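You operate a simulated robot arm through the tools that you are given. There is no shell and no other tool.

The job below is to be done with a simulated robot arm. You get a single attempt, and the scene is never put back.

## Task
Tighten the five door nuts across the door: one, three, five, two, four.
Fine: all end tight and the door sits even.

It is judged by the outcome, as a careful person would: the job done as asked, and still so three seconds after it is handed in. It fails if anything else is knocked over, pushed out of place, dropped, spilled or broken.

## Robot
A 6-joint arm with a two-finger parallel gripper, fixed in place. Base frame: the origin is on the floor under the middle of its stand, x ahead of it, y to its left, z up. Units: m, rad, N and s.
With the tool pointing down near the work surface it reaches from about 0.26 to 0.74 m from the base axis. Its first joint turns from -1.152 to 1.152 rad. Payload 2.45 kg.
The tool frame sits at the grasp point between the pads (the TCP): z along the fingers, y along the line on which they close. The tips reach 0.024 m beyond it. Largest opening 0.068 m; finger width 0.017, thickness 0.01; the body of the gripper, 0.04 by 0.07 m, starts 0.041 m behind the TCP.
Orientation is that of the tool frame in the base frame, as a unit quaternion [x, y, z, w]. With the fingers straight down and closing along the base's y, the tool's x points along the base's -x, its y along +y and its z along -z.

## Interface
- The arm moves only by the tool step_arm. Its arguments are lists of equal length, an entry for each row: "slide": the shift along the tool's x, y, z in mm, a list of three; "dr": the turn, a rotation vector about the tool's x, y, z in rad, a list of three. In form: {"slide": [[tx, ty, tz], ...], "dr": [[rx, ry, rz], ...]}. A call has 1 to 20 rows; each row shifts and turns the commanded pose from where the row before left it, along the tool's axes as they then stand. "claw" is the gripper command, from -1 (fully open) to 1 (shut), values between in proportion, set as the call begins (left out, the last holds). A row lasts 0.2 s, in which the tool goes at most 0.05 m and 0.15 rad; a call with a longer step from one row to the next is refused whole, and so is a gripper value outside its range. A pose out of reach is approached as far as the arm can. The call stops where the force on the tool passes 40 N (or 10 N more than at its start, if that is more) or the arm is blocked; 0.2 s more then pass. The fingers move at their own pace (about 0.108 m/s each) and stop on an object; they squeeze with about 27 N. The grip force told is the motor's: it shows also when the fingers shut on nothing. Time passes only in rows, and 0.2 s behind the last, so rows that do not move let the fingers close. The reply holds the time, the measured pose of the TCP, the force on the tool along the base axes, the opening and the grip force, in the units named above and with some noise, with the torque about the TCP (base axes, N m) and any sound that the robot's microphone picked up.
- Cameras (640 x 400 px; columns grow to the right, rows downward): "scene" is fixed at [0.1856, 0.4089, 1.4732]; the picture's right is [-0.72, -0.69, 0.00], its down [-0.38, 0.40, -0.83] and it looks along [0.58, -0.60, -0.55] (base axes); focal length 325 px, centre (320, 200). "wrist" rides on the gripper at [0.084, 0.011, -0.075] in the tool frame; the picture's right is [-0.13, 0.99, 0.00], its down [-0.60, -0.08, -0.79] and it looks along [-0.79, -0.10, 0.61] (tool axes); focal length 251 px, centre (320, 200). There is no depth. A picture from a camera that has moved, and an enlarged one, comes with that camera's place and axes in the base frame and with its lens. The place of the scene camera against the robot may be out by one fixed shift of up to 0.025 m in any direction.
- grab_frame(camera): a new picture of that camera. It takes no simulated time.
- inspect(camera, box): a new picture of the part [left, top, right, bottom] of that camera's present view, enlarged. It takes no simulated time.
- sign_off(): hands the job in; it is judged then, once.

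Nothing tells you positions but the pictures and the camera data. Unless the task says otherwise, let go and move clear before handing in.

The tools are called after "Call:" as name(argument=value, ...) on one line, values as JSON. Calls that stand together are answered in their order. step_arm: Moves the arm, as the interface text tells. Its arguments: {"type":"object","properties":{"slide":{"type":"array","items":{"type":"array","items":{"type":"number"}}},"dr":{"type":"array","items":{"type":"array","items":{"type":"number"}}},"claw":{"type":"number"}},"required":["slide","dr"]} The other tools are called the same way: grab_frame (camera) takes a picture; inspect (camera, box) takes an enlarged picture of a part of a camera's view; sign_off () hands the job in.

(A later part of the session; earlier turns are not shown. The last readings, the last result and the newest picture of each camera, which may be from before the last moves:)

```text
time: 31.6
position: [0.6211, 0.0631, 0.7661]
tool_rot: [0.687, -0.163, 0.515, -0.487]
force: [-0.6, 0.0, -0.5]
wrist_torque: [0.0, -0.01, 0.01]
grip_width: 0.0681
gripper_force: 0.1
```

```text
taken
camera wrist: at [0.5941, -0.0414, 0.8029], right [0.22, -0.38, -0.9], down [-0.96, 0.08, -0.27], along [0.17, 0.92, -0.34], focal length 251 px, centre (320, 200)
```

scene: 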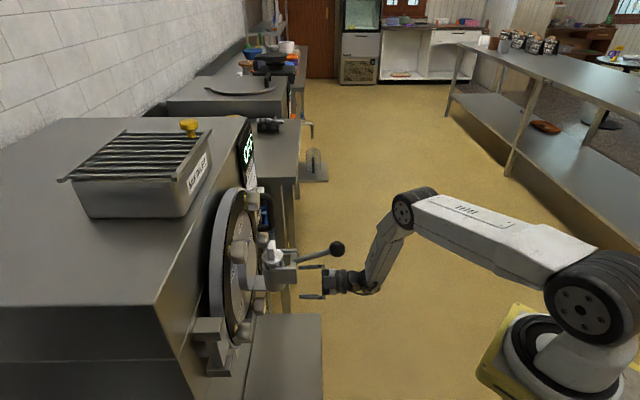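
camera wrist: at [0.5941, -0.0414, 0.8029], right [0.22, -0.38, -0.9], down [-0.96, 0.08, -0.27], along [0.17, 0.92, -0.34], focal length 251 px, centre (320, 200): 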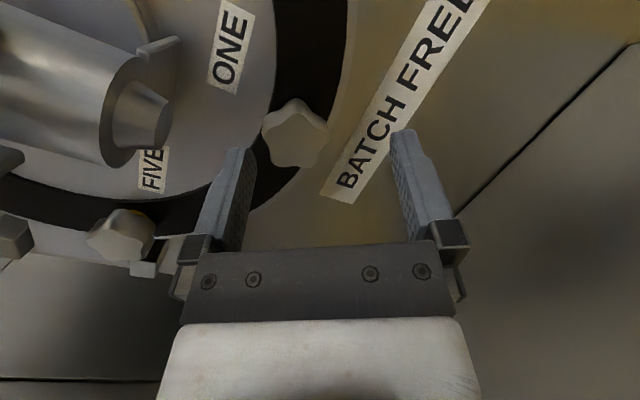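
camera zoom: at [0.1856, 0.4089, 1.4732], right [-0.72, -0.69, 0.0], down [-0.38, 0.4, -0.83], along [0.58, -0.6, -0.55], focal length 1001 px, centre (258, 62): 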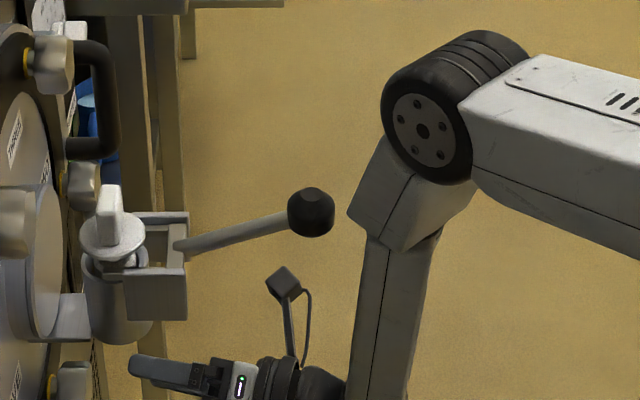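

With the yaw tilt the forearm now clears the ball by a few centimetres. I'll slide to the pre-grasp point on ONE's axis, about 5 cm short of final.

Call:
step_arm(slide=[[-12.7, -9.5, 0], [-12.8, -9.5, 0.3], [0, 0, 0]], dr=[[0, 0, 0], [0, 0, 0], [0, 0, 0]])

Call:
inspect(camera="scene", box=[260, 180, 420, 310])

Call:
grab_frame(camera="wrist")

Call:
inspect(camera="wrist", box=[230, 80, 430, 205])

```text
time: 32.4
position: [0.604, 0.0907, 0.7686]
tool_rot: [0.687, -0.164, 0.514, -0.487]
force: [-0.7, 0.5, -0.1]
wrist_torque: [0.0, -0.02, -0.01]
grip_width: 0.0678
gripper_force: 0.0
```

```text
3.08 times, centred on (340, 245) of scene
camera zoom: at [0.1856, 0.4089, 1.4732], right [-0.72, -0.69, 0.0], down [-0.38, 0.4, -0.83], along [0.58, -0.6, -0.55], focal length 1001 px, centre (258, 62)
```

zoom: 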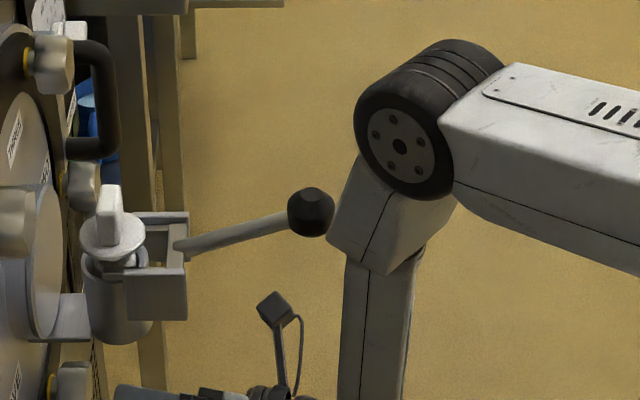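

```text
taken
camera wrist: at [0.578, -0.0134, 0.8044], right [0.22, -0.38, -0.9], down [-0.96, 0.08, -0.27], along [0.17, 0.92, -0.34], focal length 251 px, centre (320, 200)
```

wrist: 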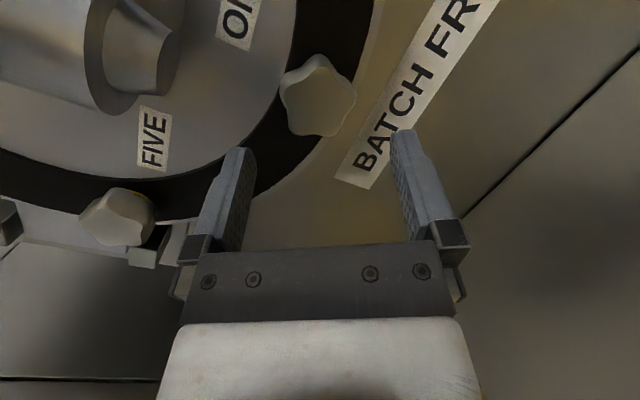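

```text
3.20 times, centred on (330, 142) of wrist
camera zoom: at [0.578, -0.0134, 0.8044], right [0.22, -0.38, -0.9], down [-0.96, 0.08, -0.27], along [0.17, 0.92, -0.34], focal length 805 px, centre (288, 384)
```

zoom: 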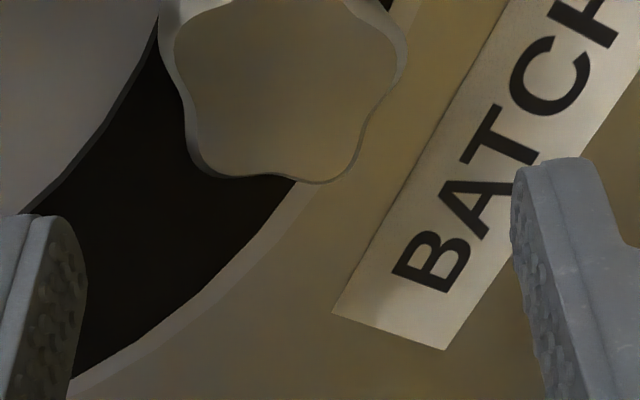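

Predicted forearm-to-ball gap at the final pose is still only about 1 cm, so I'll add 5° more yaw (about 20° off the knob axis, pads still flush in this roll) and go in half-way, checking that the lever doesn't move.

Call:
step_arm(slide=[[0, 0, 0], [-2.8, -2.3, 1.7], [0, 0, 12], [0, 0, 12], [0, 0, 0]], dr=[[-0.0479, 0.0731, 0], [0, 0, 0], [0, 0, 0], [0, 0, 0], [0, 0, 0]])

Call:
inspect(camera="scene", box=[260, 180, 420, 310])

Call:
grab_frame(camera="wrist")

```text
time: 33.6
position: [0.6279, 0.1053, 0.7688]
tool_rot: [0.679, -0.194, 0.535, -0.464]
force: [0.9, 0.0, -0.5]
wrist_torque: [0.03, -0.01, 0.0]
grip_width: 0.0681
gripper_force: 0.0
```

```text
3.08 times, centred on (340, 245) of scene
camera zoom: at [0.1856, 0.4089, 1.4732], right [-0.72, -0.69, 0.0], down [-0.38, 0.4, -0.83], along [0.58, -0.6, -0.55], focal length 1001 px, centre (258, 62)
```

zoom: 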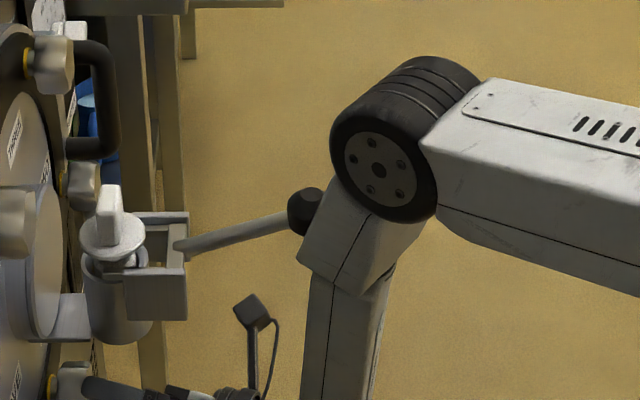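

```text
taken
camera wrist: at [0.5908, 0.003, 0.8052], right [0.18, -0.39, -0.9], down [-0.95, 0.16, -0.27], along [0.25, 0.91, -0.34], focal length 251 px, centre (320, 200)
```

wrist: 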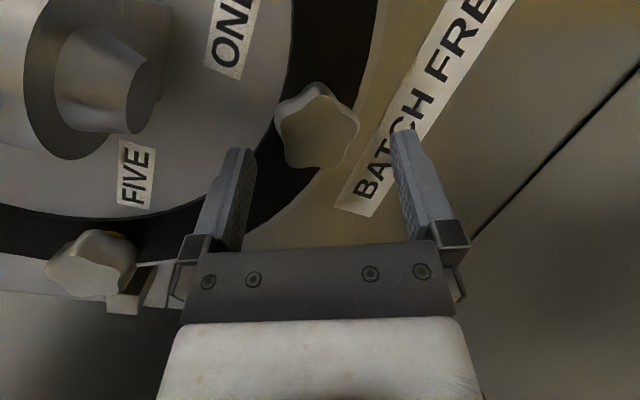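

The lever hasn't moved and there is room left. The knob is centred between the fingers with a lobe toward one finger and a valley toward the other. I'll advance the last 26 mm.

Call:
step_arm(slide=[[0, 0, 9], [0, 0, 9], [0, 0, 8], [0, 0, 0]], dr=[[0, 0, 0], [0, 0, 0], [0, 0, 0], [0, 0, 0]])

Call:
inspect(camera="scene", box=[260, 180, 420, 310])

Call:
grab_frame(camera="wrist")

```text
time: 34.6
position: [0.6503, 0.1151, 0.7702]
tool_rot: [0.679, -0.193, 0.535, -0.464]
force: [0.3, -0.4, 0.5]
wrist_torque: [0.01, 0.01, 0.01]
grip_width: 0.0677
gripper_force: 0.0
```

```text
3.08 times, centred on (340, 245) of scene
camera zoom: at [0.1856, 0.4089, 1.4732], right [-0.72, -0.69, 0.0], down [-0.38, 0.4, -0.83], along [0.58, -0.6, -0.55], focal length 1001 px, centre (258, 62)
```

zoom: 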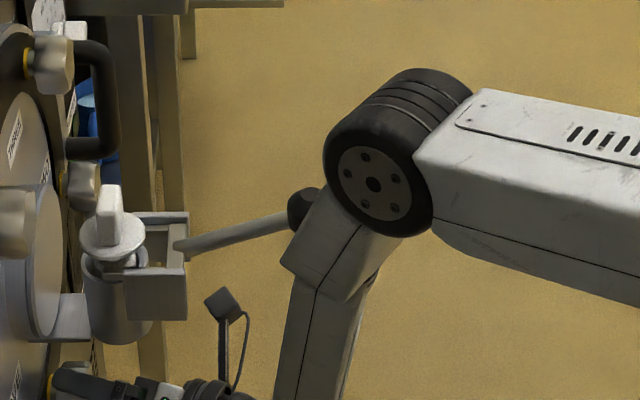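

```text
taken
camera wrist: at [0.6144, 0.0143, 0.8052], right [0.19, -0.39, -0.9], down [-0.95, 0.16, -0.27], along [0.25, 0.91, -0.34], focal length 251 px, centre (320, 200)
```

wrist: 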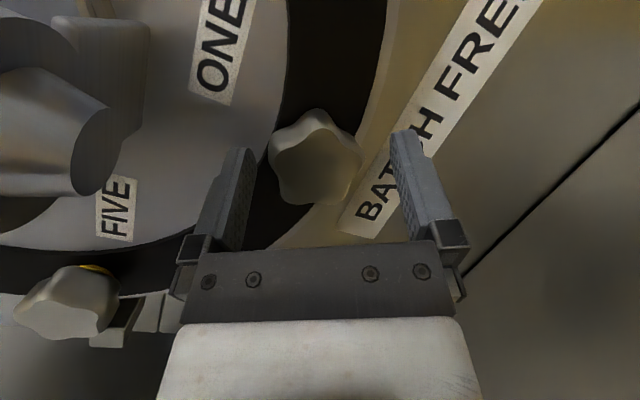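

No contact and the lever is undisturbed; the knob sits centred between the pads. I'll close the gripper on ONE.

Call:
step_arm(slide=[[0, 0, 0], [0, 0, 0], [0, 0, 0]], dr=[[0, 0, 0], [0, 0, 0], [0, 0, 0]], claw=1)

Call:
inspect(camera="wrist", box=[220, 90, 420, 215])

```text
time: 35.4
position: [0.6505, 0.1158, 0.7706]
tool_rot: [0.679, -0.194, 0.535, -0.465]
force: [-8.0, 2.9, 7.7]
wrist_torque: [0.74, -0.75, 0.52]
grip_width: 0.0469
gripper_force: 45.0
```

```text
3.20 times, centred on (320, 152) of wrist
camera zoom: at [0.6144, 0.0147, 0.8058], right [0.19, -0.39, -0.9], down [-0.95, 0.16, -0.27], along [0.25, 0.91, -0.34], focal length 805 px, centre (320, 352)
```

zoom: 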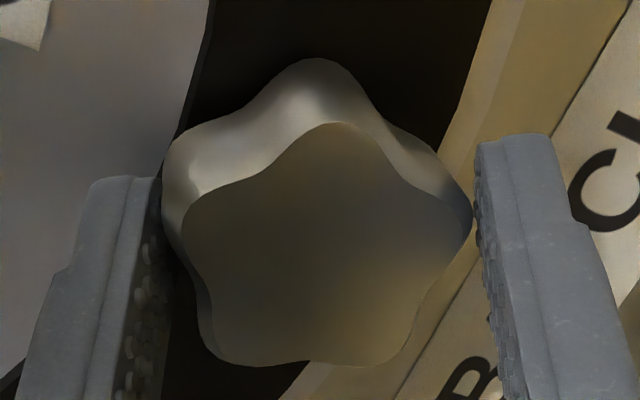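

The grip closed on the knob at 0.047 m with a solid 45 N, in the lobe/valley phase I wanted. Now I'll try a gentle clockwise turn of about 23° and watch the torque.

Call:
step_arm(slide=[[0, 0, 0], [0, 0, 0], [0, 0, 0], [0, 0, 0], [0, 0, 0]], dr=[[0, 0, 0.1], [0, 0, 0.1], [0, 0, 0.1], [0, 0, 0.1], [0, 0, 0]])

Call:
inspect(camera="wrist", box=[220, 90, 420, 215])

Call:
inspect(camera="scene", box=[200, 200, 340, 320])

```text
time: 36.6
position: [0.6503, 0.1151, 0.7688]
tool_rot: [0.628, -0.325, 0.431, -0.561]
force: [-5.5, 8.9, 0.4]
wrist_torque: [0.35, -0.39, 0.15]
grip_width: 0.0447
gripper_force: 45.0
```

```text
3.20 times, centred on (320, 152) of wrist
camera zoom: at [0.6176, 0.0068, 0.7717], right [0.02, -0.04, -1.0], down [-0.98, 0.21, -0.03], along [0.22, 0.98, -0.04], focal length 805 px, centre (320, 352)
```

zoom: 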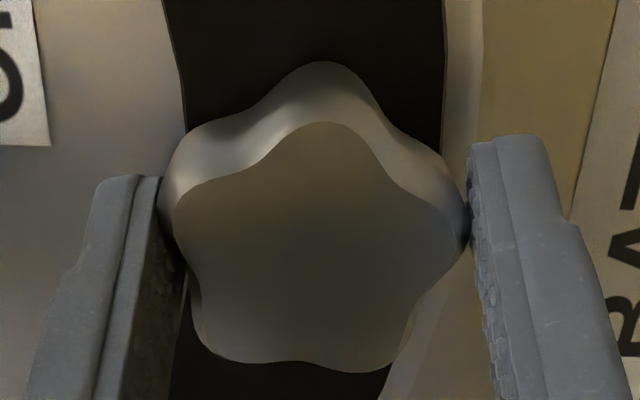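

```text
3.33 times, centred on (270, 260) of scene
camera zoom: at [0.1854, 0.4091, 1.4731], right [-0.72, -0.69, 0.0], down [-0.38, 0.4, -0.83], along [0.58, -0.6, -0.55], focal length 1084 px, centre (487, 0)
```

zoom: 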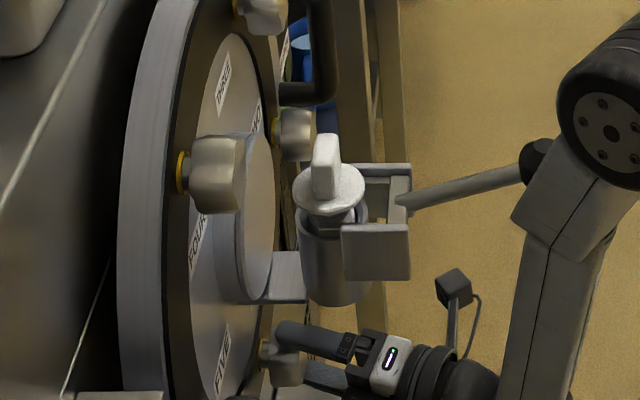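

The knob turned with the gripper and shows almost no resistance about its axis, so ONE is still loose. I'll continue clockwise another 45°.

Call:
step_arm(slide=[[0, 0, 0], [0, 0, 0], [0, 0, 0], [0, 0, 0], [0, 0, 0], [0, 0, 0], [0, 0, 0]], dr=[[0, 0, 0.13], [0, 0, 0.13], [0, 0, 0.13], [0, 0, 0.13], [0, 0, 0.13], [0, 0, 0.13], [0, 0, 0]])

Call:
inspect(camera="wrist", box=[220, 90, 420, 215])

```text
time: 38.2
position: [0.6499, 0.1154, 0.7669]
tool_rot: [-0.457, 0.541, -0.186, 0.681]
force: [-14.4, -6.0, -15.1]
wrist_torque: [-1.14, 0.43, 0.12]
grip_width: 0.0478
gripper_force: 45.1
```

```text
3.20 times, centred on (320, 152) of wrist
camera zoom: at [0.607, 0.0254, 0.7096], right [-0.29, 0.61, -0.74], down [-0.91, 0.08, 0.41], along [0.31, 0.79, 0.53], focal length 805 px, centre (320, 352)
```

zoom: 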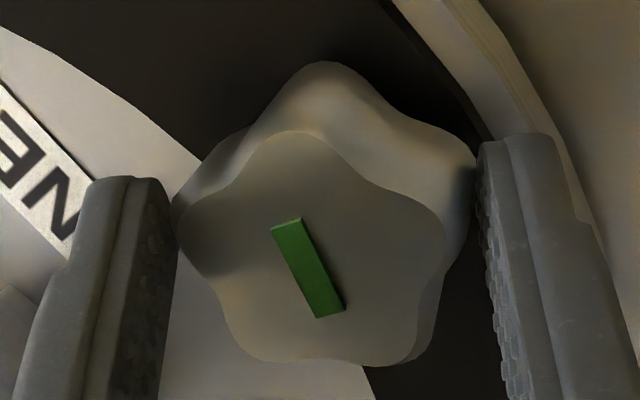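

A green bar has appeared on the knob's face and the torque about its axis rose to about 0.5 N·m: ONE is tight. I'll stop turning, open the fingers and check that the mark stays.

Call:
step_arm(slide=[[0, 0, 0], [0, 0, 0], [0, 0, 0]], dr=[[0, 0, 0], [0, 0, 0], [0, 0, 0]], claw=-1)

Call:
grab_frame(camera="wrist")

Call:
inspect(camera="scene", box=[200, 180, 400, 330])

```text
time: 39.0
position: [0.6521, 0.1154, 0.7696]
tool_rot: [-0.456, 0.538, -0.186, 0.684]
force: [0.3, 0.3, 0.4]
wrist_torque: [0.0, 0.02, -0.01]
grip_width: 0.0683
gripper_force: 0.1
```

```text
taken
camera wrist: at [0.6098, 0.0263, 0.7121], right [-0.28, 0.61, -0.74], down [-0.91, 0.07, 0.4], along [0.3, 0.79, 0.53], focal length 251 px, centre (320, 200)
```

wrist: 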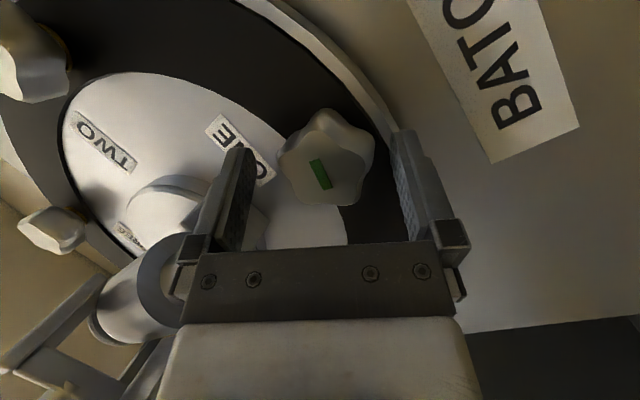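

```text
2.67 times, centred on (300, 255) of scene
camera zoom: at [0.1856, 0.4089, 1.4732], right [-0.72, -0.69, 0.0], down [-0.38, 0.4, -0.83], along [0.58, -0.6, -0.55], focal length 867 px, centre (373, 53)
```

zoom: 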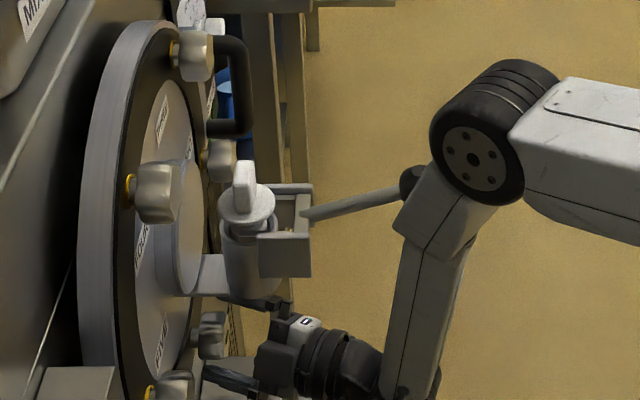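

ONE stays green with the fingers open, and the lever is unmoved. Next is THREE (upper right): I'll back straight out, swing right past the lever at a safe distance, staying low, and check.

Call:
step_arm(slide=[[0, 0, -35], [0, 0, -35], [24.8, -17.2, -14.1], [24.8, -17.2, -14.1], [24.8, -17.2, -14.1], [25.2, -17.3, 11.1], [25.2, -17.3, 11.1], [25.2, -17.3, 11.1], [25.2, -17.3, 11.1], [0, 0, 0]], dr=[[0, 0, 0], [0, 0, 0], [0, 0, 0], [0, 0, 0], [0, 0, 0], [0, 0, 0], [0, 0, 0], [0, 0, 0], [0, 0, 0], [0, 0, 0]])

Call:
grab_frame(camera="scene")

Call:
grab_frame(camera="wrist")

```text
time: 41.2
position: [0.6788, -0.1073, 0.77]
tool_rot: [-0.457, 0.539, -0.186, 0.683]
force: [0.0, -0.2, 0.8]
wrist_torque: [0.02, 0.0, 0.04]
grip_width: 0.0683
gripper_force: 0.1
```

```text
taken
```

scene: 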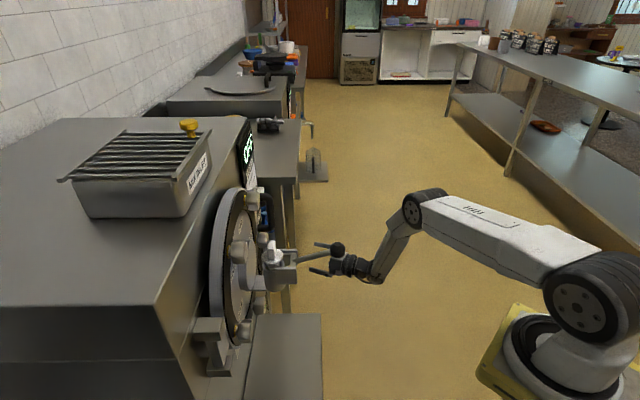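

```text
taken
camera wrist: at [0.6374, -0.1964, 0.7124], right [-0.28, 0.61, -0.74], down [-0.91, 0.07, 0.41], along [0.3, 0.79, 0.53], focal length 251 px, centre (320, 200)
```

wrist: 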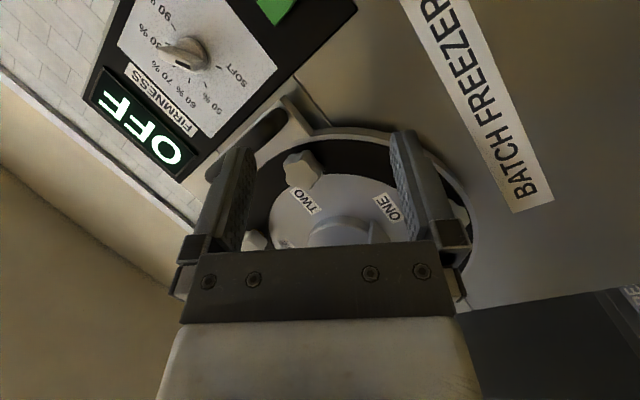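

The lever is still in place and I'm clear on the right at L≈-0.18. I'll rise to THREE's height (z≈1.04) and turn the tool square to the door again.

Call:
step_arm(slide=[[-21.9, -31.9, 0.2], [-21.9, -31.9, 0.2], [-21.9, -31.9, 0.2], [-21.9, -31.9, 0.2], [-21.9, -31.9, 0.2], [-21.9, -31.9, 0.2], [-21.9, -31.9, 0.2], [0, 0, 0], [0, 0, 0], [0, 0, 0], [0, 0, 0]], dr=[[0, 0, 0], [0, 0, 0], [0, 0, 0], [0, 0, 0], [0, 0, 0], [0, 0, 0], [0, 0, 0], [-0.066, -0.096, 0], [-0.066, -0.096, 0], [-0.066, -0.096, 0], [0, 0, 0]])

Call:
grab_frame(camera="scene")

Call:
grab_frame(camera="wrist")

```text
time: 43.6
position: [0.681, -0.1083, 1.0401]
tool_rot: [-0.544, 0.451, -0.064, 0.705]
force: [0.1, 0.5, 0.7]
wrist_torque: [-0.01, 0.0, -0.01]
grip_width: 0.068
gripper_force: 0.1
```

```text
taken
```

scene: 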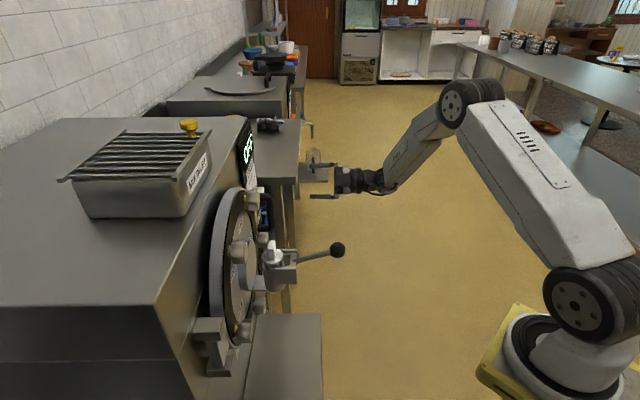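

```text
taken
camera wrist: at [0.6726, -0.2055, 0.9824], right [-0.47, 0.47, -0.74], down [-0.88, -0.24, 0.41], along [0.01, 0.85, 0.53], focal length 251 px, centre (320, 200)
```

wrist: 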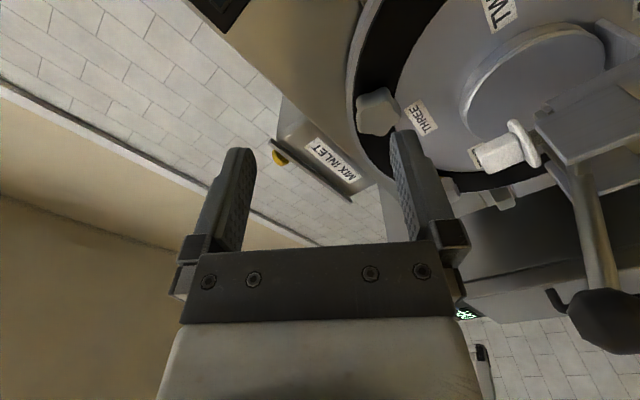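

The tool is square to the door at z≈1.04 and THREE is in view at about [0.725, 0.051, 1.039]. I'll roll the gripper so its camera is on the upper side, clear of the lever, before approaching.

Call:
step_arm(slide=[[0, 0, 0], [0, 0, 0], [0, 0, 0], [0, 0, 0], [0, 0, 0], [0, 0, 0], [0, 0, 0], [0, 0, 0], [0, 0, 0], [0, 0, 0], [0, 0, 0], [0, 0, 0], [0, 0, 0], [0, 0, 0], [0, 0, 0], [0, 0, 0], [0, 0, 0], [0, 0, 0], [0, 0, 0]], dr=[[0, 0, -0.14], [0, 0, -0.14], [0, 0, -0.14], [0, 0, -0.14], [0, 0, -0.14], [0, 0, -0.14], [0, 0, -0.14], [0, 0, -0.14], [0, 0, -0.14], [0, 0, -0.14], [0, 0, -0.14], [0, 0, -0.14], [0, 0, -0.14], [0, 0, -0.14], [0, 0, -0.14], [0, 0, -0.14], [0, 0, -0.14], [0, 0, -0.14], [0, 0, 0]])

Call:
grab_frame(camera="wrist")

```text
time: 47.6
position: [0.68, -0.1053, 1.0405]
tool_rot: [0.596, 0.379, 0.691, -0.154]
force: [-0.2, 0.3, 0.7]
wrist_torque: [-0.01, 0.01, 0.02]
grip_width: 0.068
gripper_force: 0.0
```

```text
taken
camera wrist: at [0.6132, -0.1466, 1.1217], right [0.69, -0.69, 0.22], down [-0.47, -0.65, -0.6], along [0.55, 0.31, -0.77], focal length 251 px, centre (320, 200)
```

wrist: 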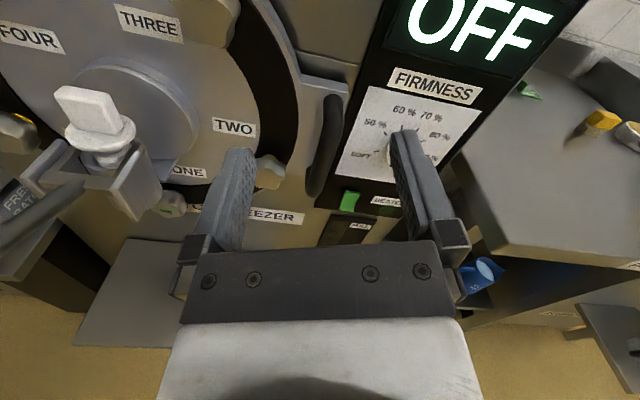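

The view is upright now with the camera above. I'll move toward THREE, to about 6 cm standoff on its axis.

Call:
step_arm(slide=[[9.6, -26.7, 28.3], [9.6, -26.7, 28.3], [9.6, -26.7, 28.3], [0, 0, 0]], dr=[[0, 0, 0], [0, 0, 0], [0, 0, 0], [0, 0, 0]])

Call:
grab_frame(camera="wrist")

Call:
grab_frame(camera="scene")

Call:
inspect(camera="wrist", box=[220, 30, 420, 155])

```text
time: 48.6
position: [0.6795, 0.0167, 1.0391]
tool_rot: [0.596, 0.38, 0.691, -0.154]
force: [-0.1, 0.8, 0.1]
wrist_torque: [-0.01, -0.03, -0.01]
grip_width: 0.068
gripper_force: 0.0
```

```text
taken
camera wrist: at [0.6132, -0.0246, 1.1211], right [0.69, -0.69, 0.22], down [-0.47, -0.65, -0.6], along [0.55, 0.31, -0.77], focal length 251 px, centre (320, 200)
```

wrist: 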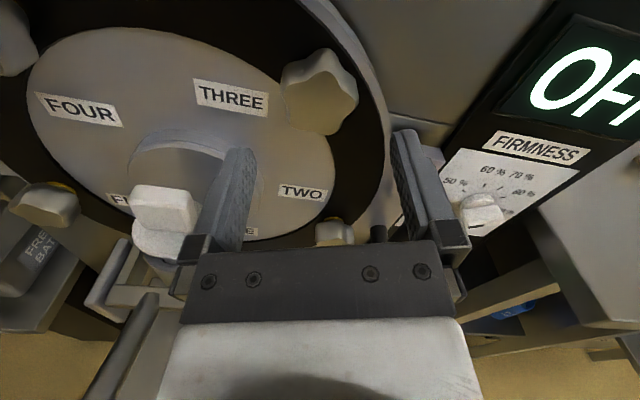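

```text
taken
```

scene: 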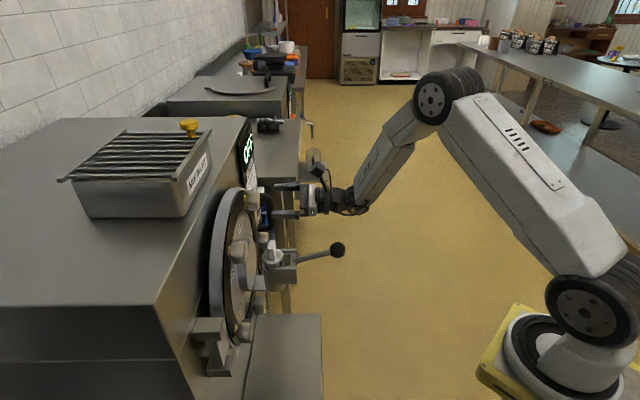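

```text
3.20 times, centred on (320, 92) of wrist
camera zoom: at [0.6132, -0.0246, 1.1211], right [0.69, -0.69, 0.22], down [-0.47, -0.65, -0.6], along [0.55, 0.31, -0.77], focal length 805 px, centre (320, 544)
```

zoom: 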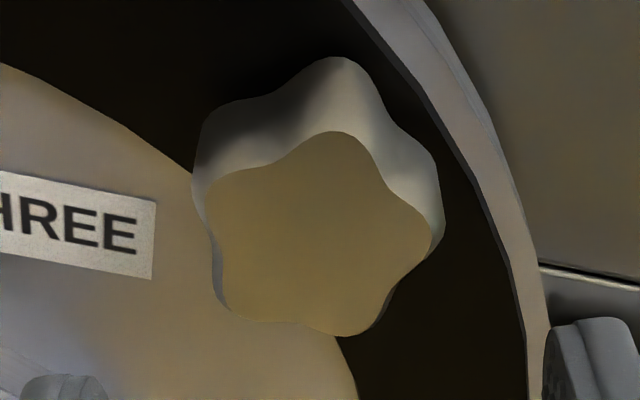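

THREE is at [0.719, 0.056, 1.042], also with a lobe straight up, and my roll matches its lobe line to within 2°. I'll advance onto it.

Call:
step_arm(slide=[[2.6, 1.2, 0], [0, 0, 16.5], [0, 0, 16.5], [0, 0, 16.5], [0, 0, 0]], dr=[[0, 0, 0.03], [0, 0, 0], [0, 0, 0], [0, 0, 0], [0, 0, 0]])

Call:
grab_frame(camera="wrist")

Call:
inspect(camera="scene", box=[200, 150, 400, 300])

```text
time: 49.8
position: [0.7147, 0.0486, 1.0434]
tool_rot: [0.601, 0.371, 0.688, -0.164]
force: [-1.1, -0.6, 0.4]
wrist_torque: [-0.01, 0.04, -0.01]
grip_width: 0.068
gripper_force: 0.0
```

```text
taken
camera wrist: at [0.6503, 0.0064, 1.1253], right [0.69, -0.69, 0.19], down [-0.48, -0.64, -0.6], along [0.54, 0.33, -0.78], focal length 251 px, centre (320, 200)
```

wrist: 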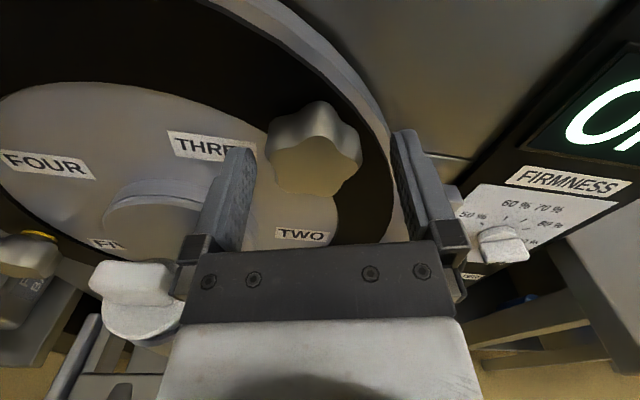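

```text
2.67 times, centred on (300, 225) of scene
camera zoom: at [0.1856, 0.4089, 1.4732], right [-0.72, -0.69, 0.0], down [-0.38, 0.4, -0.83], along [0.58, -0.6, -0.55], focal length 867 px, centre (373, 133)
```

zoom: 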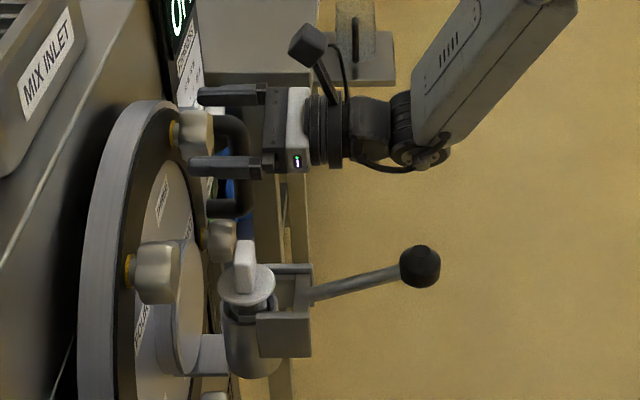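

The knob is between the pads with no contact force. I'll close on THREE.

Call:
step_arm(slide=[[0, 0, 0], [0, 0, 0], [0, 0, 0]], dr=[[0, 0, 0], [0, 0, 0], [0, 0, 0]], claw=1)

Call:
inspect(camera="wrist", box=[220, 80, 420, 205])

```text
time: 50.6
position: [0.7149, 0.0501, 1.0429]
tool_rot: [0.602, 0.371, 0.688, -0.165]
force: [-8.8, 7.4, -2.8]
wrist_torque: [0.23, -0.22, 0.01]
grip_width: 0.0438
gripper_force: 45.0
```

```text
3.20 times, centred on (320, 142) of wrist
camera zoom: at [0.6495, 0.0074, 1.1247], right [0.7, -0.69, 0.19], down [-0.48, -0.64, -0.6], along [0.53, 0.33, -0.78], focal length 805 px, centre (320, 384)
```

zoom: 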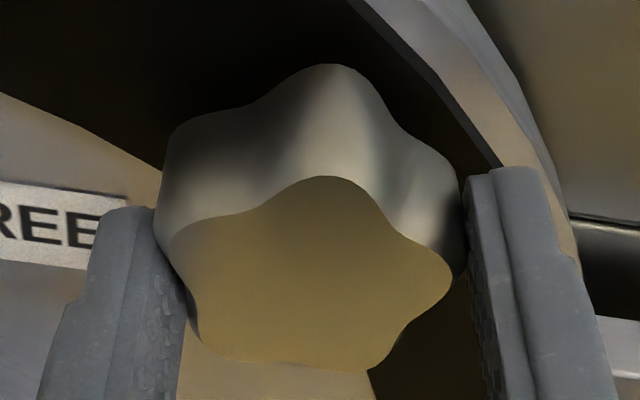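

Good grip at 0.044 m. I'll turn THREE clockwise in stages, starting with 46°.

Call:
step_arm(slide=[[0, 0, 0], [0, 0, 0], [0, 0, 0], [0, 0, 0], [0, 0, 0], [0, 0, 0], [0, 0, 0], [0, 0, 0], [0, 0, 0]], dr=[[0, 0, 0.1], [0, 0, 0.1], [0, 0, 0.1], [0, 0, 0.1], [0, 0, 0.1], [0, 0, 0.1], [0, 0, 0.1], [0, 0, 0.1], [0, 0, 0]])

Call:
inspect(camera="wrist", box=[220, 80, 420, 205])

```text
time: 52.6
position: [0.7147, 0.0498, 1.0408]
tool_rot: [0.7, 0.107, 0.567, -0.421]
force: [-7.9, 13.2, -17.5]
wrist_torque: [-0.55, 0.55, -0.09]
grip_width: 0.0438
gripper_force: 45.3
```

```text
3.20 times, centred on (320, 142) of wrist
camera zoom: at [0.6958, -0.0384, 1.1099], right [0.58, -0.58, -0.58], down [-0.81, -0.32, -0.49], along [0.1, 0.75, -0.65], focal length 805 px, centre (320, 384)
```

zoom: 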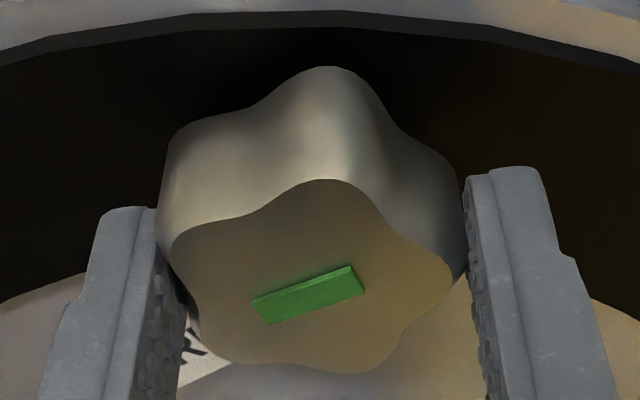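

THREE shows green too, after 46°, but with little resistance yet; ONE ended at about 53° against firm resistance. To keep the door even I'll nudge THREE a little further until it firms up the same way.

Call:
step_arm(slide=[[0, 0, 0], [0, 0, 0]], dr=[[0, 0, 0.08], [0, 0, 0]])

Call:
inspect(camera="wrist", box=[220, 80, 420, 205])

```text
time: 53.2
position: [0.7148, 0.0501, 1.0419]
tool_rot: [0.704, 0.078, 0.551, -0.441]
force: [-6.5, 8.4, -18.8]
wrist_torque: [-0.78, 0.77, 0.23]
grip_width: 0.0438
gripper_force: 44.9
```

```text
3.20 times, centred on (320, 142) of wrist
camera zoom: at [0.6995, -0.0425, 1.1059], right [0.54, -0.54, -0.64], down [-0.84, -0.29, -0.47], along [0.07, 0.79, -0.61], focal length 805 px, centre (320, 384)
```

zoom: 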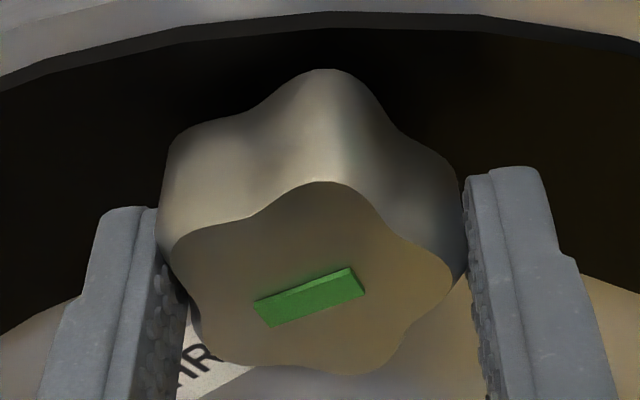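

Still green and no axial resistance at 50°. A further small step.

Call:
step_arm(slide=[[0, 0, 0], [0, 0, 0]], dr=[[0, 0, 0.08], [0, 0, 0]])

Call:
inspect(camera="wrist", box=[220, 80, 420, 205])

```text
time: 53.8
position: [0.7153, 0.0497, 1.0417]
tool_rot: [0.706, 0.051, 0.533, -0.465]
force: [-5.4, 4.7, -20.5]
wrist_torque: [-0.98, -0.01, 0.35]
grip_width: 0.0439
gripper_force: 44.6
```

```text
3.20 times, centred on (320, 142) of wrist
camera zoom: at [0.7031, -0.0462, 1.1019], right [0.51, -0.51, -0.7], down [-0.86, -0.26, -0.43], along [0.04, 0.82, -0.57], focal length 805 px, centre (320, 384)
```

zoom: 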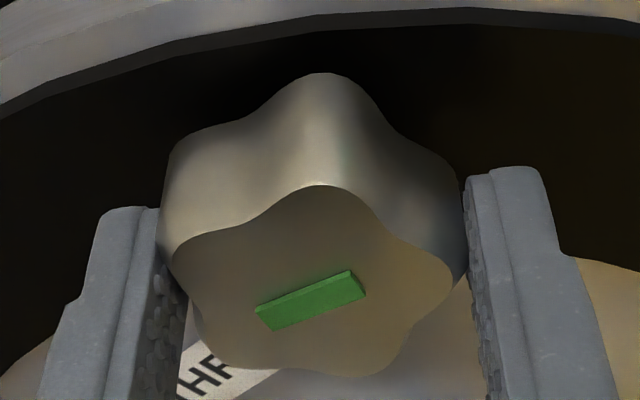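

Now THREE resists firmly (about 0.7 N·m about its axis) at 55°, green on, matching ONE. I'll release it and check.

Call:
step_arm(slide=[[0, 0, 0], [0, 0, 0], [0, 0, 0]], dr=[[0, 0, 0], [0, 0, 0], [0, 0, 0]], claw=-1)

Call:
grab_frame(camera="wrist")

```text
time: 54.6
position: [0.7161, 0.0491, 1.0446]
tool_rot: [0.704, 0.051, 0.535, -0.464]
force: [0.3, 0.3, 0.1]
wrist_torque: [-0.01, 0.02, 0.01]
grip_width: 0.068
gripper_force: 0.1
```

```text
taken
camera wrist: at [0.7033, -0.0463, 1.1038], right [0.51, -0.51, -0.7], down [-0.86, -0.26, -0.44], along [0.04, 0.82, -0.57], focal length 251 px, centre (320, 200)
```

wrist: 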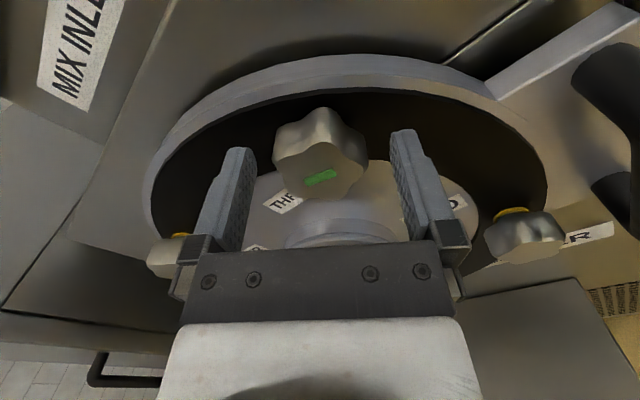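

THREE stays green. Next is FIVE (left-low, about [0.557, 0.218, 0.873]). I'll back out, rise above the lever, and roll so the camera will be on the left side for FIVE.

Call:
step_arm(slide=[[0, 0, -30], [0, 0, -35], [32, -24, 0], [32, -24, 0], [0, 0, 0], [0, 0, 0], [0, 0, 0], [0, 0, 0], [0, 0, 0], [0, 0, 0], [0, 0, 0], [0, 0, 0], [0, 0, 0], [0, 0, 0], [0, 0, 0], [0, 0, 0], [0, 0, 0], [0, 0, 0], [0, 0, 0], [0, 0, 0]], dr=[[0, 0, 0], [0, 0, 0], [0, 0, 0], [0, 0, 0], [0, 0, -0.1422], [0, 0, -0.1422], [0, 0, -0.1422], [0, 0, -0.1422], [0, 0, -0.1422], [0, 0, -0.1422], [0, 0, -0.1422], [0, 0, -0.1422], [0, 0, -0.1422], [0, 0, -0.1422], [0, 0, -0.1422], [0, 0, -0.1422], [0, 0, -0.1422], [0, 0, -0.1422], [0, 0, -0.1422], [0, 0, -0.1422]])

Call:
step_arm(slide=[[0, 0, 0], [0, 0, 0], [0, 0, 0], [0, 0, 0], [0, 0, 0]], dr=[[0, 0, -0.1422], [0, 0, -0.1422], [0, 0, -0.1422], [0, 0, -0.1422], [0, 0, 0]])

Call:
grab_frame(camera="scene")

Call:
grab_frame(camera="wrist")

```text
time: 58.8
position: [0.6694, 0.0029, 1.1241]
tool_rot: [0.249, 0.661, 0.645, 0.292]
force: [-0.5, 0.0, -0.1]
wrist_torque: [-0.02, 0.04, 0.01]
grip_width: 0.0681
gripper_force: 0.0
```

```text
time: 60.0
position: [0.6692, 0.003, 1.1227]
tool_rot: [0.054, 0.705, 0.537, 0.46]
force: [-0.7, -0.8, -0.1]
wrist_torque: [0.03, -0.02, 0.02]
grip_width: 0.0683
gripper_force: 0.0
```

```text
taken
```

scene: 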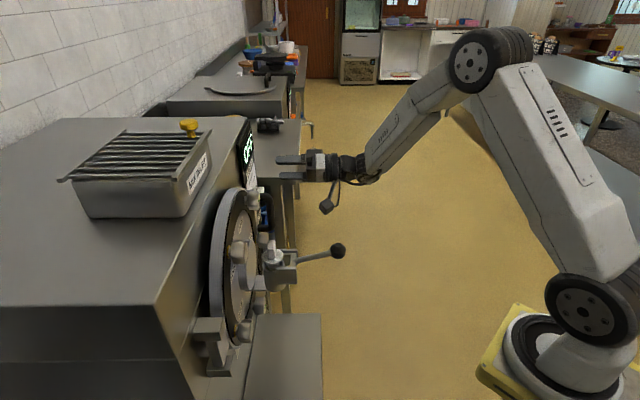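

```text
taken
camera wrist: at [0.563, 0.0012, 1.0812], right [-0.34, 0.34, 0.88], down [-0.18, -0.94, 0.29], along [0.92, -0.06, 0.38], focal length 251 px, centre (320, 200)
```

wrist: 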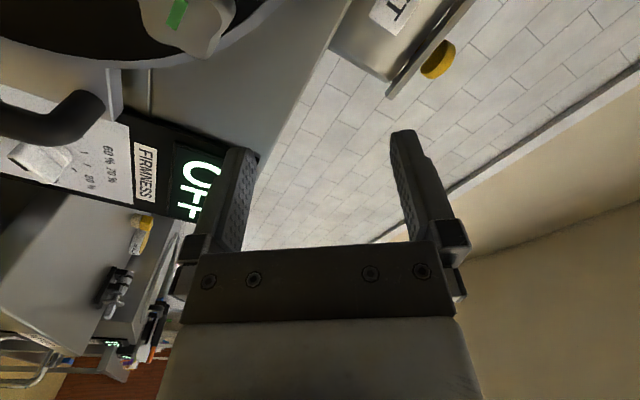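

I'm above and right of the door with the camera down-left. I'll move left across, above the lever (about 7 cm clearance), to above FIVE.

Call:
step_arm(slide=[[31.1, 22.6, 0], [31.1, 22.6, 0], [31.1, 22.6, 0], [31.1, 22.6, 0], [31.1, 22.6, 0], [31.1, 22.6, 0], [0, 0, 0]], dr=[[0, 0, 0], [0, 0, 0], [0, 0, 0], [0, 0, 0], [0, 0, 0], [0, 0, 0], [0, 0, 0]])

Call:
grab_frame(camera="scene")

Call:
grab_frame(camera="wrist")

```text
time: 61.6
position: [0.5053, 0.1645, 1.1222]
tool_rot: [0.054, 0.704, 0.537, 0.461]
force: [0.2, 0.4, 0.3]
wrist_torque: [0.01, 0.02, -0.01]
grip_width: 0.068
gripper_force: 0.1
```

```text
taken
```

scene: 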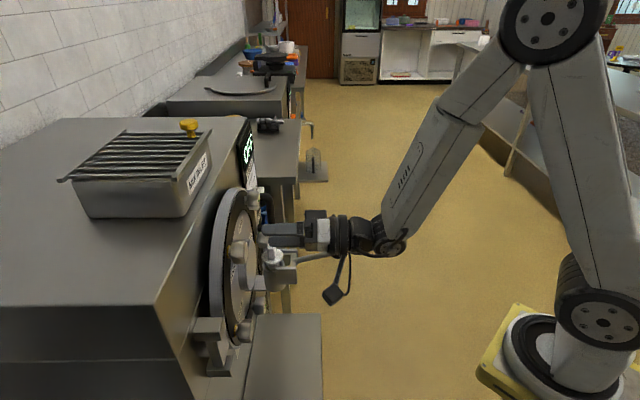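

```text
taken
camera wrist: at [0.3986, 0.1642, 1.0793], right [-0.34, 0.34, 0.88], down [-0.18, -0.94, 0.29], along [0.92, -0.06, 0.38], focal length 251 px, centre (320, 200)
```

wrist: 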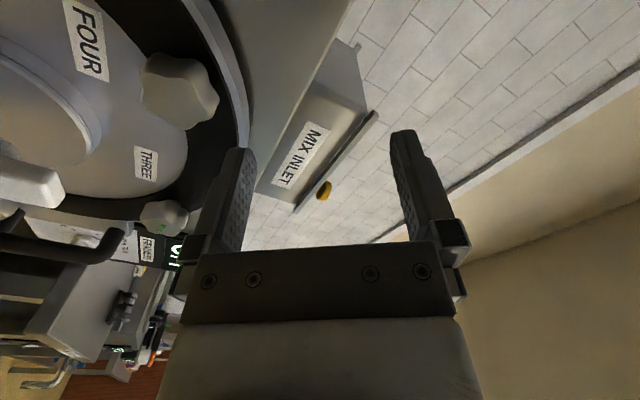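

FOUR is still ungreen on the left of the view, THREE is green; the lever was not touched. I'll lower in stages alongside the door toward FIVE.

Call:
step_arm(slide=[[24, -32.8, 7], [24, -32.8, 7], [24, -32.8, 7], [0, 0, 0]], dr=[[0, 0, 0], [0, 0, 0], [0, 0, 0], [0, 0, 0]])

Call:
grab_frame(camera="scene")

Call:
grab_frame(camera="wrist")

```text
time: 62.6
position: [0.5218, 0.1812, 0.9998]
tool_rot: [0.054, 0.704, 0.538, 0.46]
force: [0.2, -0.9, 0.5]
wrist_torque: [0.0, -0.03, 0.02]
grip_width: 0.0681
gripper_force: 0.1
```

```text
taken
```

scene: 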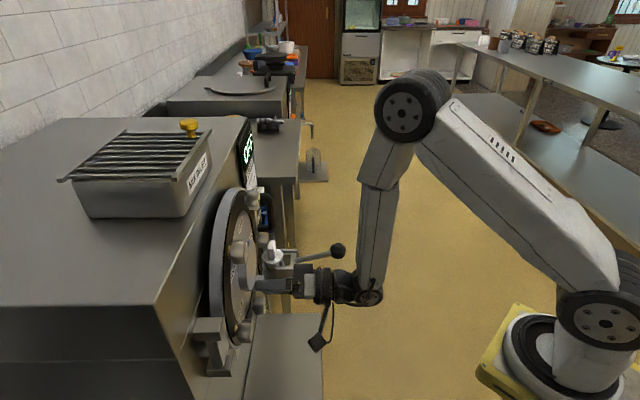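

```text
taken
camera wrist: at [0.4155, 0.181, 0.9575], right [-0.34, 0.34, 0.88], down [-0.18, -0.94, 0.29], along [0.92, -0.06, 0.38], focal length 251 px, centre (320, 200)
```

wrist: 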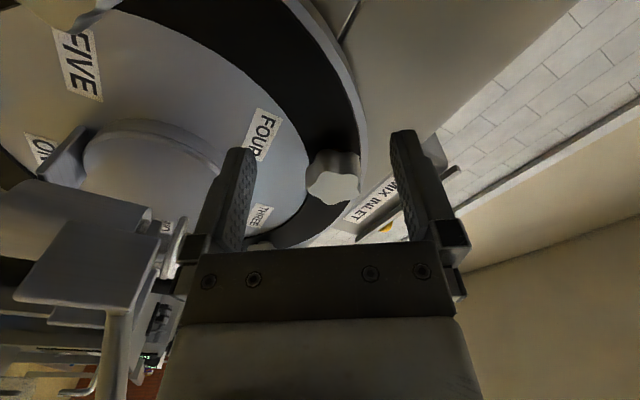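

No flags; the arm stays clear of the lever. I'll lower the rest of the way to FIVE's height.

Call:
step_arm(slide=[[25, -34.2, 0], [25, -34.2, 0], [25, -34.2, 0], [0, 0, 0]], dr=[[0, 0, 0], [0, 0, 0], [0, 0, 0], [0, 0, 0]])

Call:
grab_frame(camera="scene")

Call:
grab_frame(camera="wrist")

Call:
inspect(camera="wrist", box=[220, 40, 420, 165])

```text
time: 63.6
position: [0.5218, 0.1796, 0.8717]
tool_rot: [0.054, 0.704, 0.538, 0.46]
force: [-0.6, -0.6, 0.2]
wrist_torque: [0.0, 0.02, 0.02]
grip_width: 0.068
gripper_force: 0.1
```

```text
taken
```

scene: 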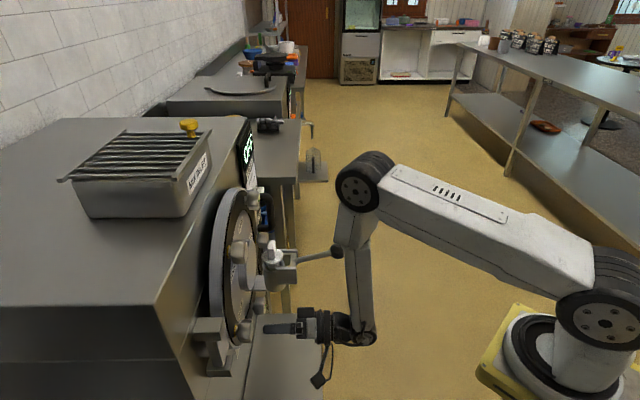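

```text
taken
camera wrist: at [0.4161, 0.1785, 0.8304], right [-0.34, 0.34, 0.88], down [-0.18, -0.94, 0.29], along [0.92, -0.06, 0.38], focal length 251 px, centre (320, 200)
```

wrist: 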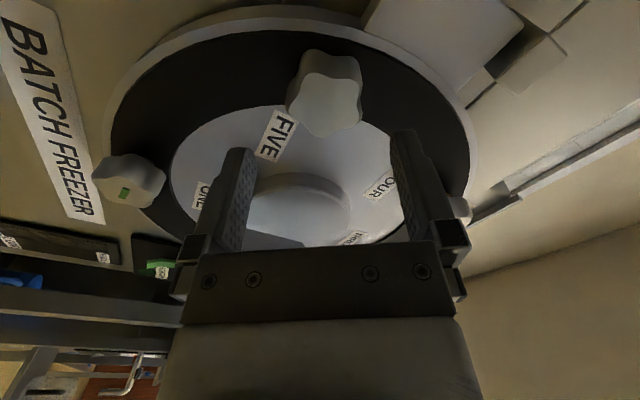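

```text
3.20 times, centred on (320, 102) of wrist
camera zoom: at [0.4161, 0.1785, 0.8304], right [-0.34, 0.34, 0.88], down [-0.18, -0.94, 0.29], along [0.92, -0.06, 0.38], focal length 805 px, centre (320, 512)
```

zoom: 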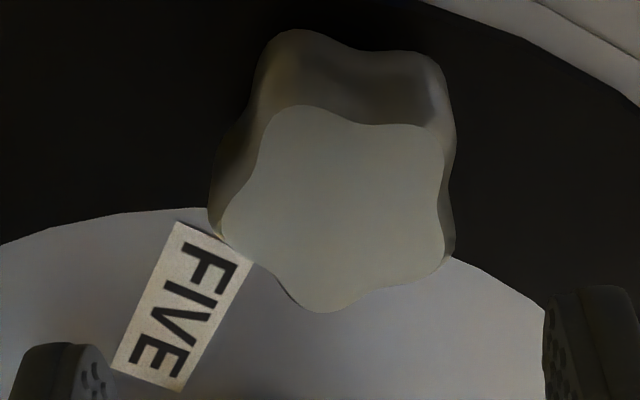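

ONE shows green in the view and FIVE sits at about [0.554, 0.221, 0.872], lobe up, matching my roll. I'll centre on it and advance.

Call:
step_arm(slide=[[5.6, 4.2, 0], [0, 0, 15.4], [0, 0, 15.4], [0, 0, 15.2], [0, 0, 0]], dr=[[0, 0, 0], [0, 0, 0], [0, 0, 0], [0, 0, 0], [0, 0, 0]])

Call:
grab_frame(camera="wrist")

Call:
inspect(camera="scene", box=[200, 200, 400, 350])

```text
time: 64.8
position: [0.5494, 0.2193, 0.8738]
tool_rot: [0.054, 0.704, 0.538, 0.46]
force: [0.6, -0.1, 0.3]
wrist_torque: [0.01, 0.02, -0.03]
grip_width: 0.0679
gripper_force: 0.1
```

```text
taken
camera wrist: at [0.4428, 0.2175, 0.832], right [-0.34, 0.34, 0.88], down [-0.18, -0.94, 0.29], along [0.92, -0.06, 0.38], focal length 251 px, centre (320, 200)
```

wrist: 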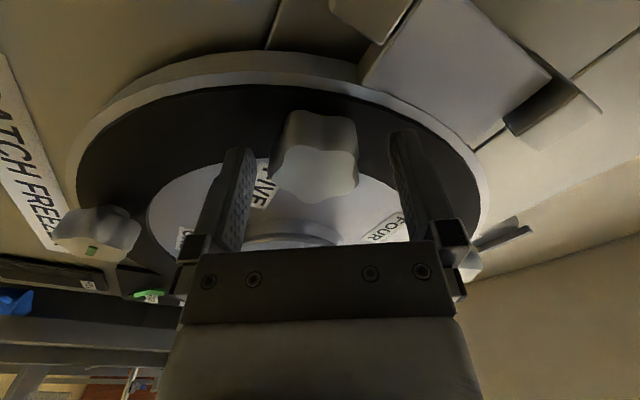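

```text
2.67 times, centred on (300, 275) of scene
camera zoom: at [0.1856, 0.4089, 1.4732], right [-0.72, -0.69, 0.0], down [-0.38, 0.4, -0.83], along [0.58, -0.6, -0.55], focal length 867 px, centre (373, 0)
```

zoom: 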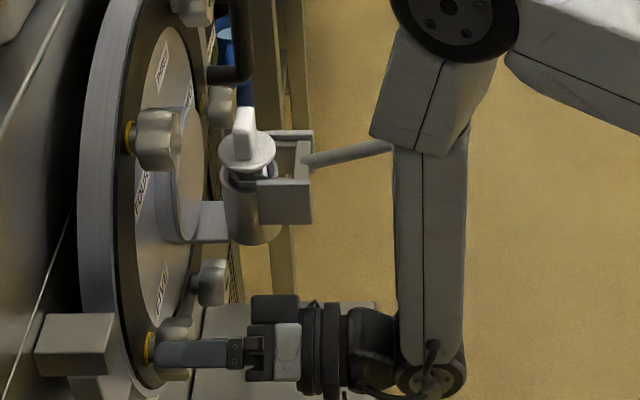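

FIVE sits between the pads, and the forearm is well to the left of the lever. I'll close and turn it 46° clockwise.

Call:
step_arm(slide=[[0, 0, 0], [0, 0, 0], [0, 0, 0]], dr=[[0, 0, 0], [0, 0, 0], [0, 0, 0]], claw=1)

Call:
step_arm(slide=[[0, 0, 0], [0, 0, 0], [0, 0, 0], [0, 0, 0], [0, 0, 0], [0, 0, 0], [0, 0, 0], [0, 0, 0], [0, 0, 0]], dr=[[0, 0, 0.1], [0, 0, 0.1], [0, 0, 0.1], [0, 0, 0.1], [0, 0, 0.1], [0, 0, 0.1], [0, 0, 0.1], [0, 0, 0.1], [0, 0, 0]])

Call:
inspect(camera="wrist", box=[220, 80, 420, 205])

```text
time: 65.5
position: [0.5519, 0.2166, 0.8717]
tool_rot: [0.057, 0.708, 0.533, 0.46]
force: [9.7, 1.2, -7.1]
wrist_torque: [-0.06, 0.1, 0.54]
grip_width: 0.0437
gripper_force: 45.0
stopped in row 3: the force on the tool passed its limit at 41 N (the readings are from after the stop); the commanded pose is now the measured one
```

```text
time: 67.5
position: [0.549, 0.2168, 0.8726]
tool_rot: [0.327, 0.628, 0.672, 0.216]
force: [-2.8, 12.8, 6.6]
wrist_torque: [0.35, -0.31, 0.68]
grip_width: 0.0437
gripper_force: 45.2
```

```text
3.20 times, centred on (320, 142) of wrist
camera zoom: at [0.4383, 0.2217, 0.8964], right [0.21, -0.21, 0.96], down [-0.15, -0.97, -0.18], along [0.97, -0.11, -0.24], focal length 805 px, centre (320, 384)
```

zoom: 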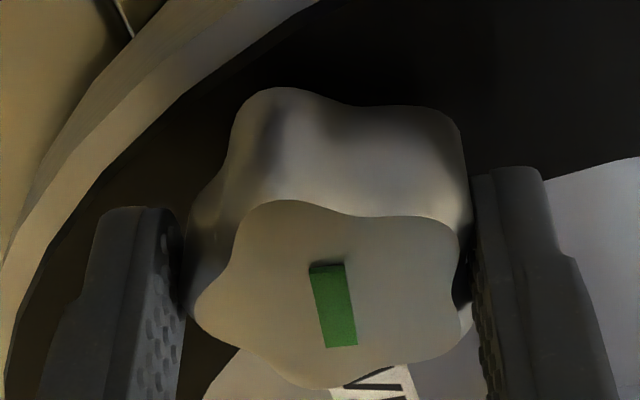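

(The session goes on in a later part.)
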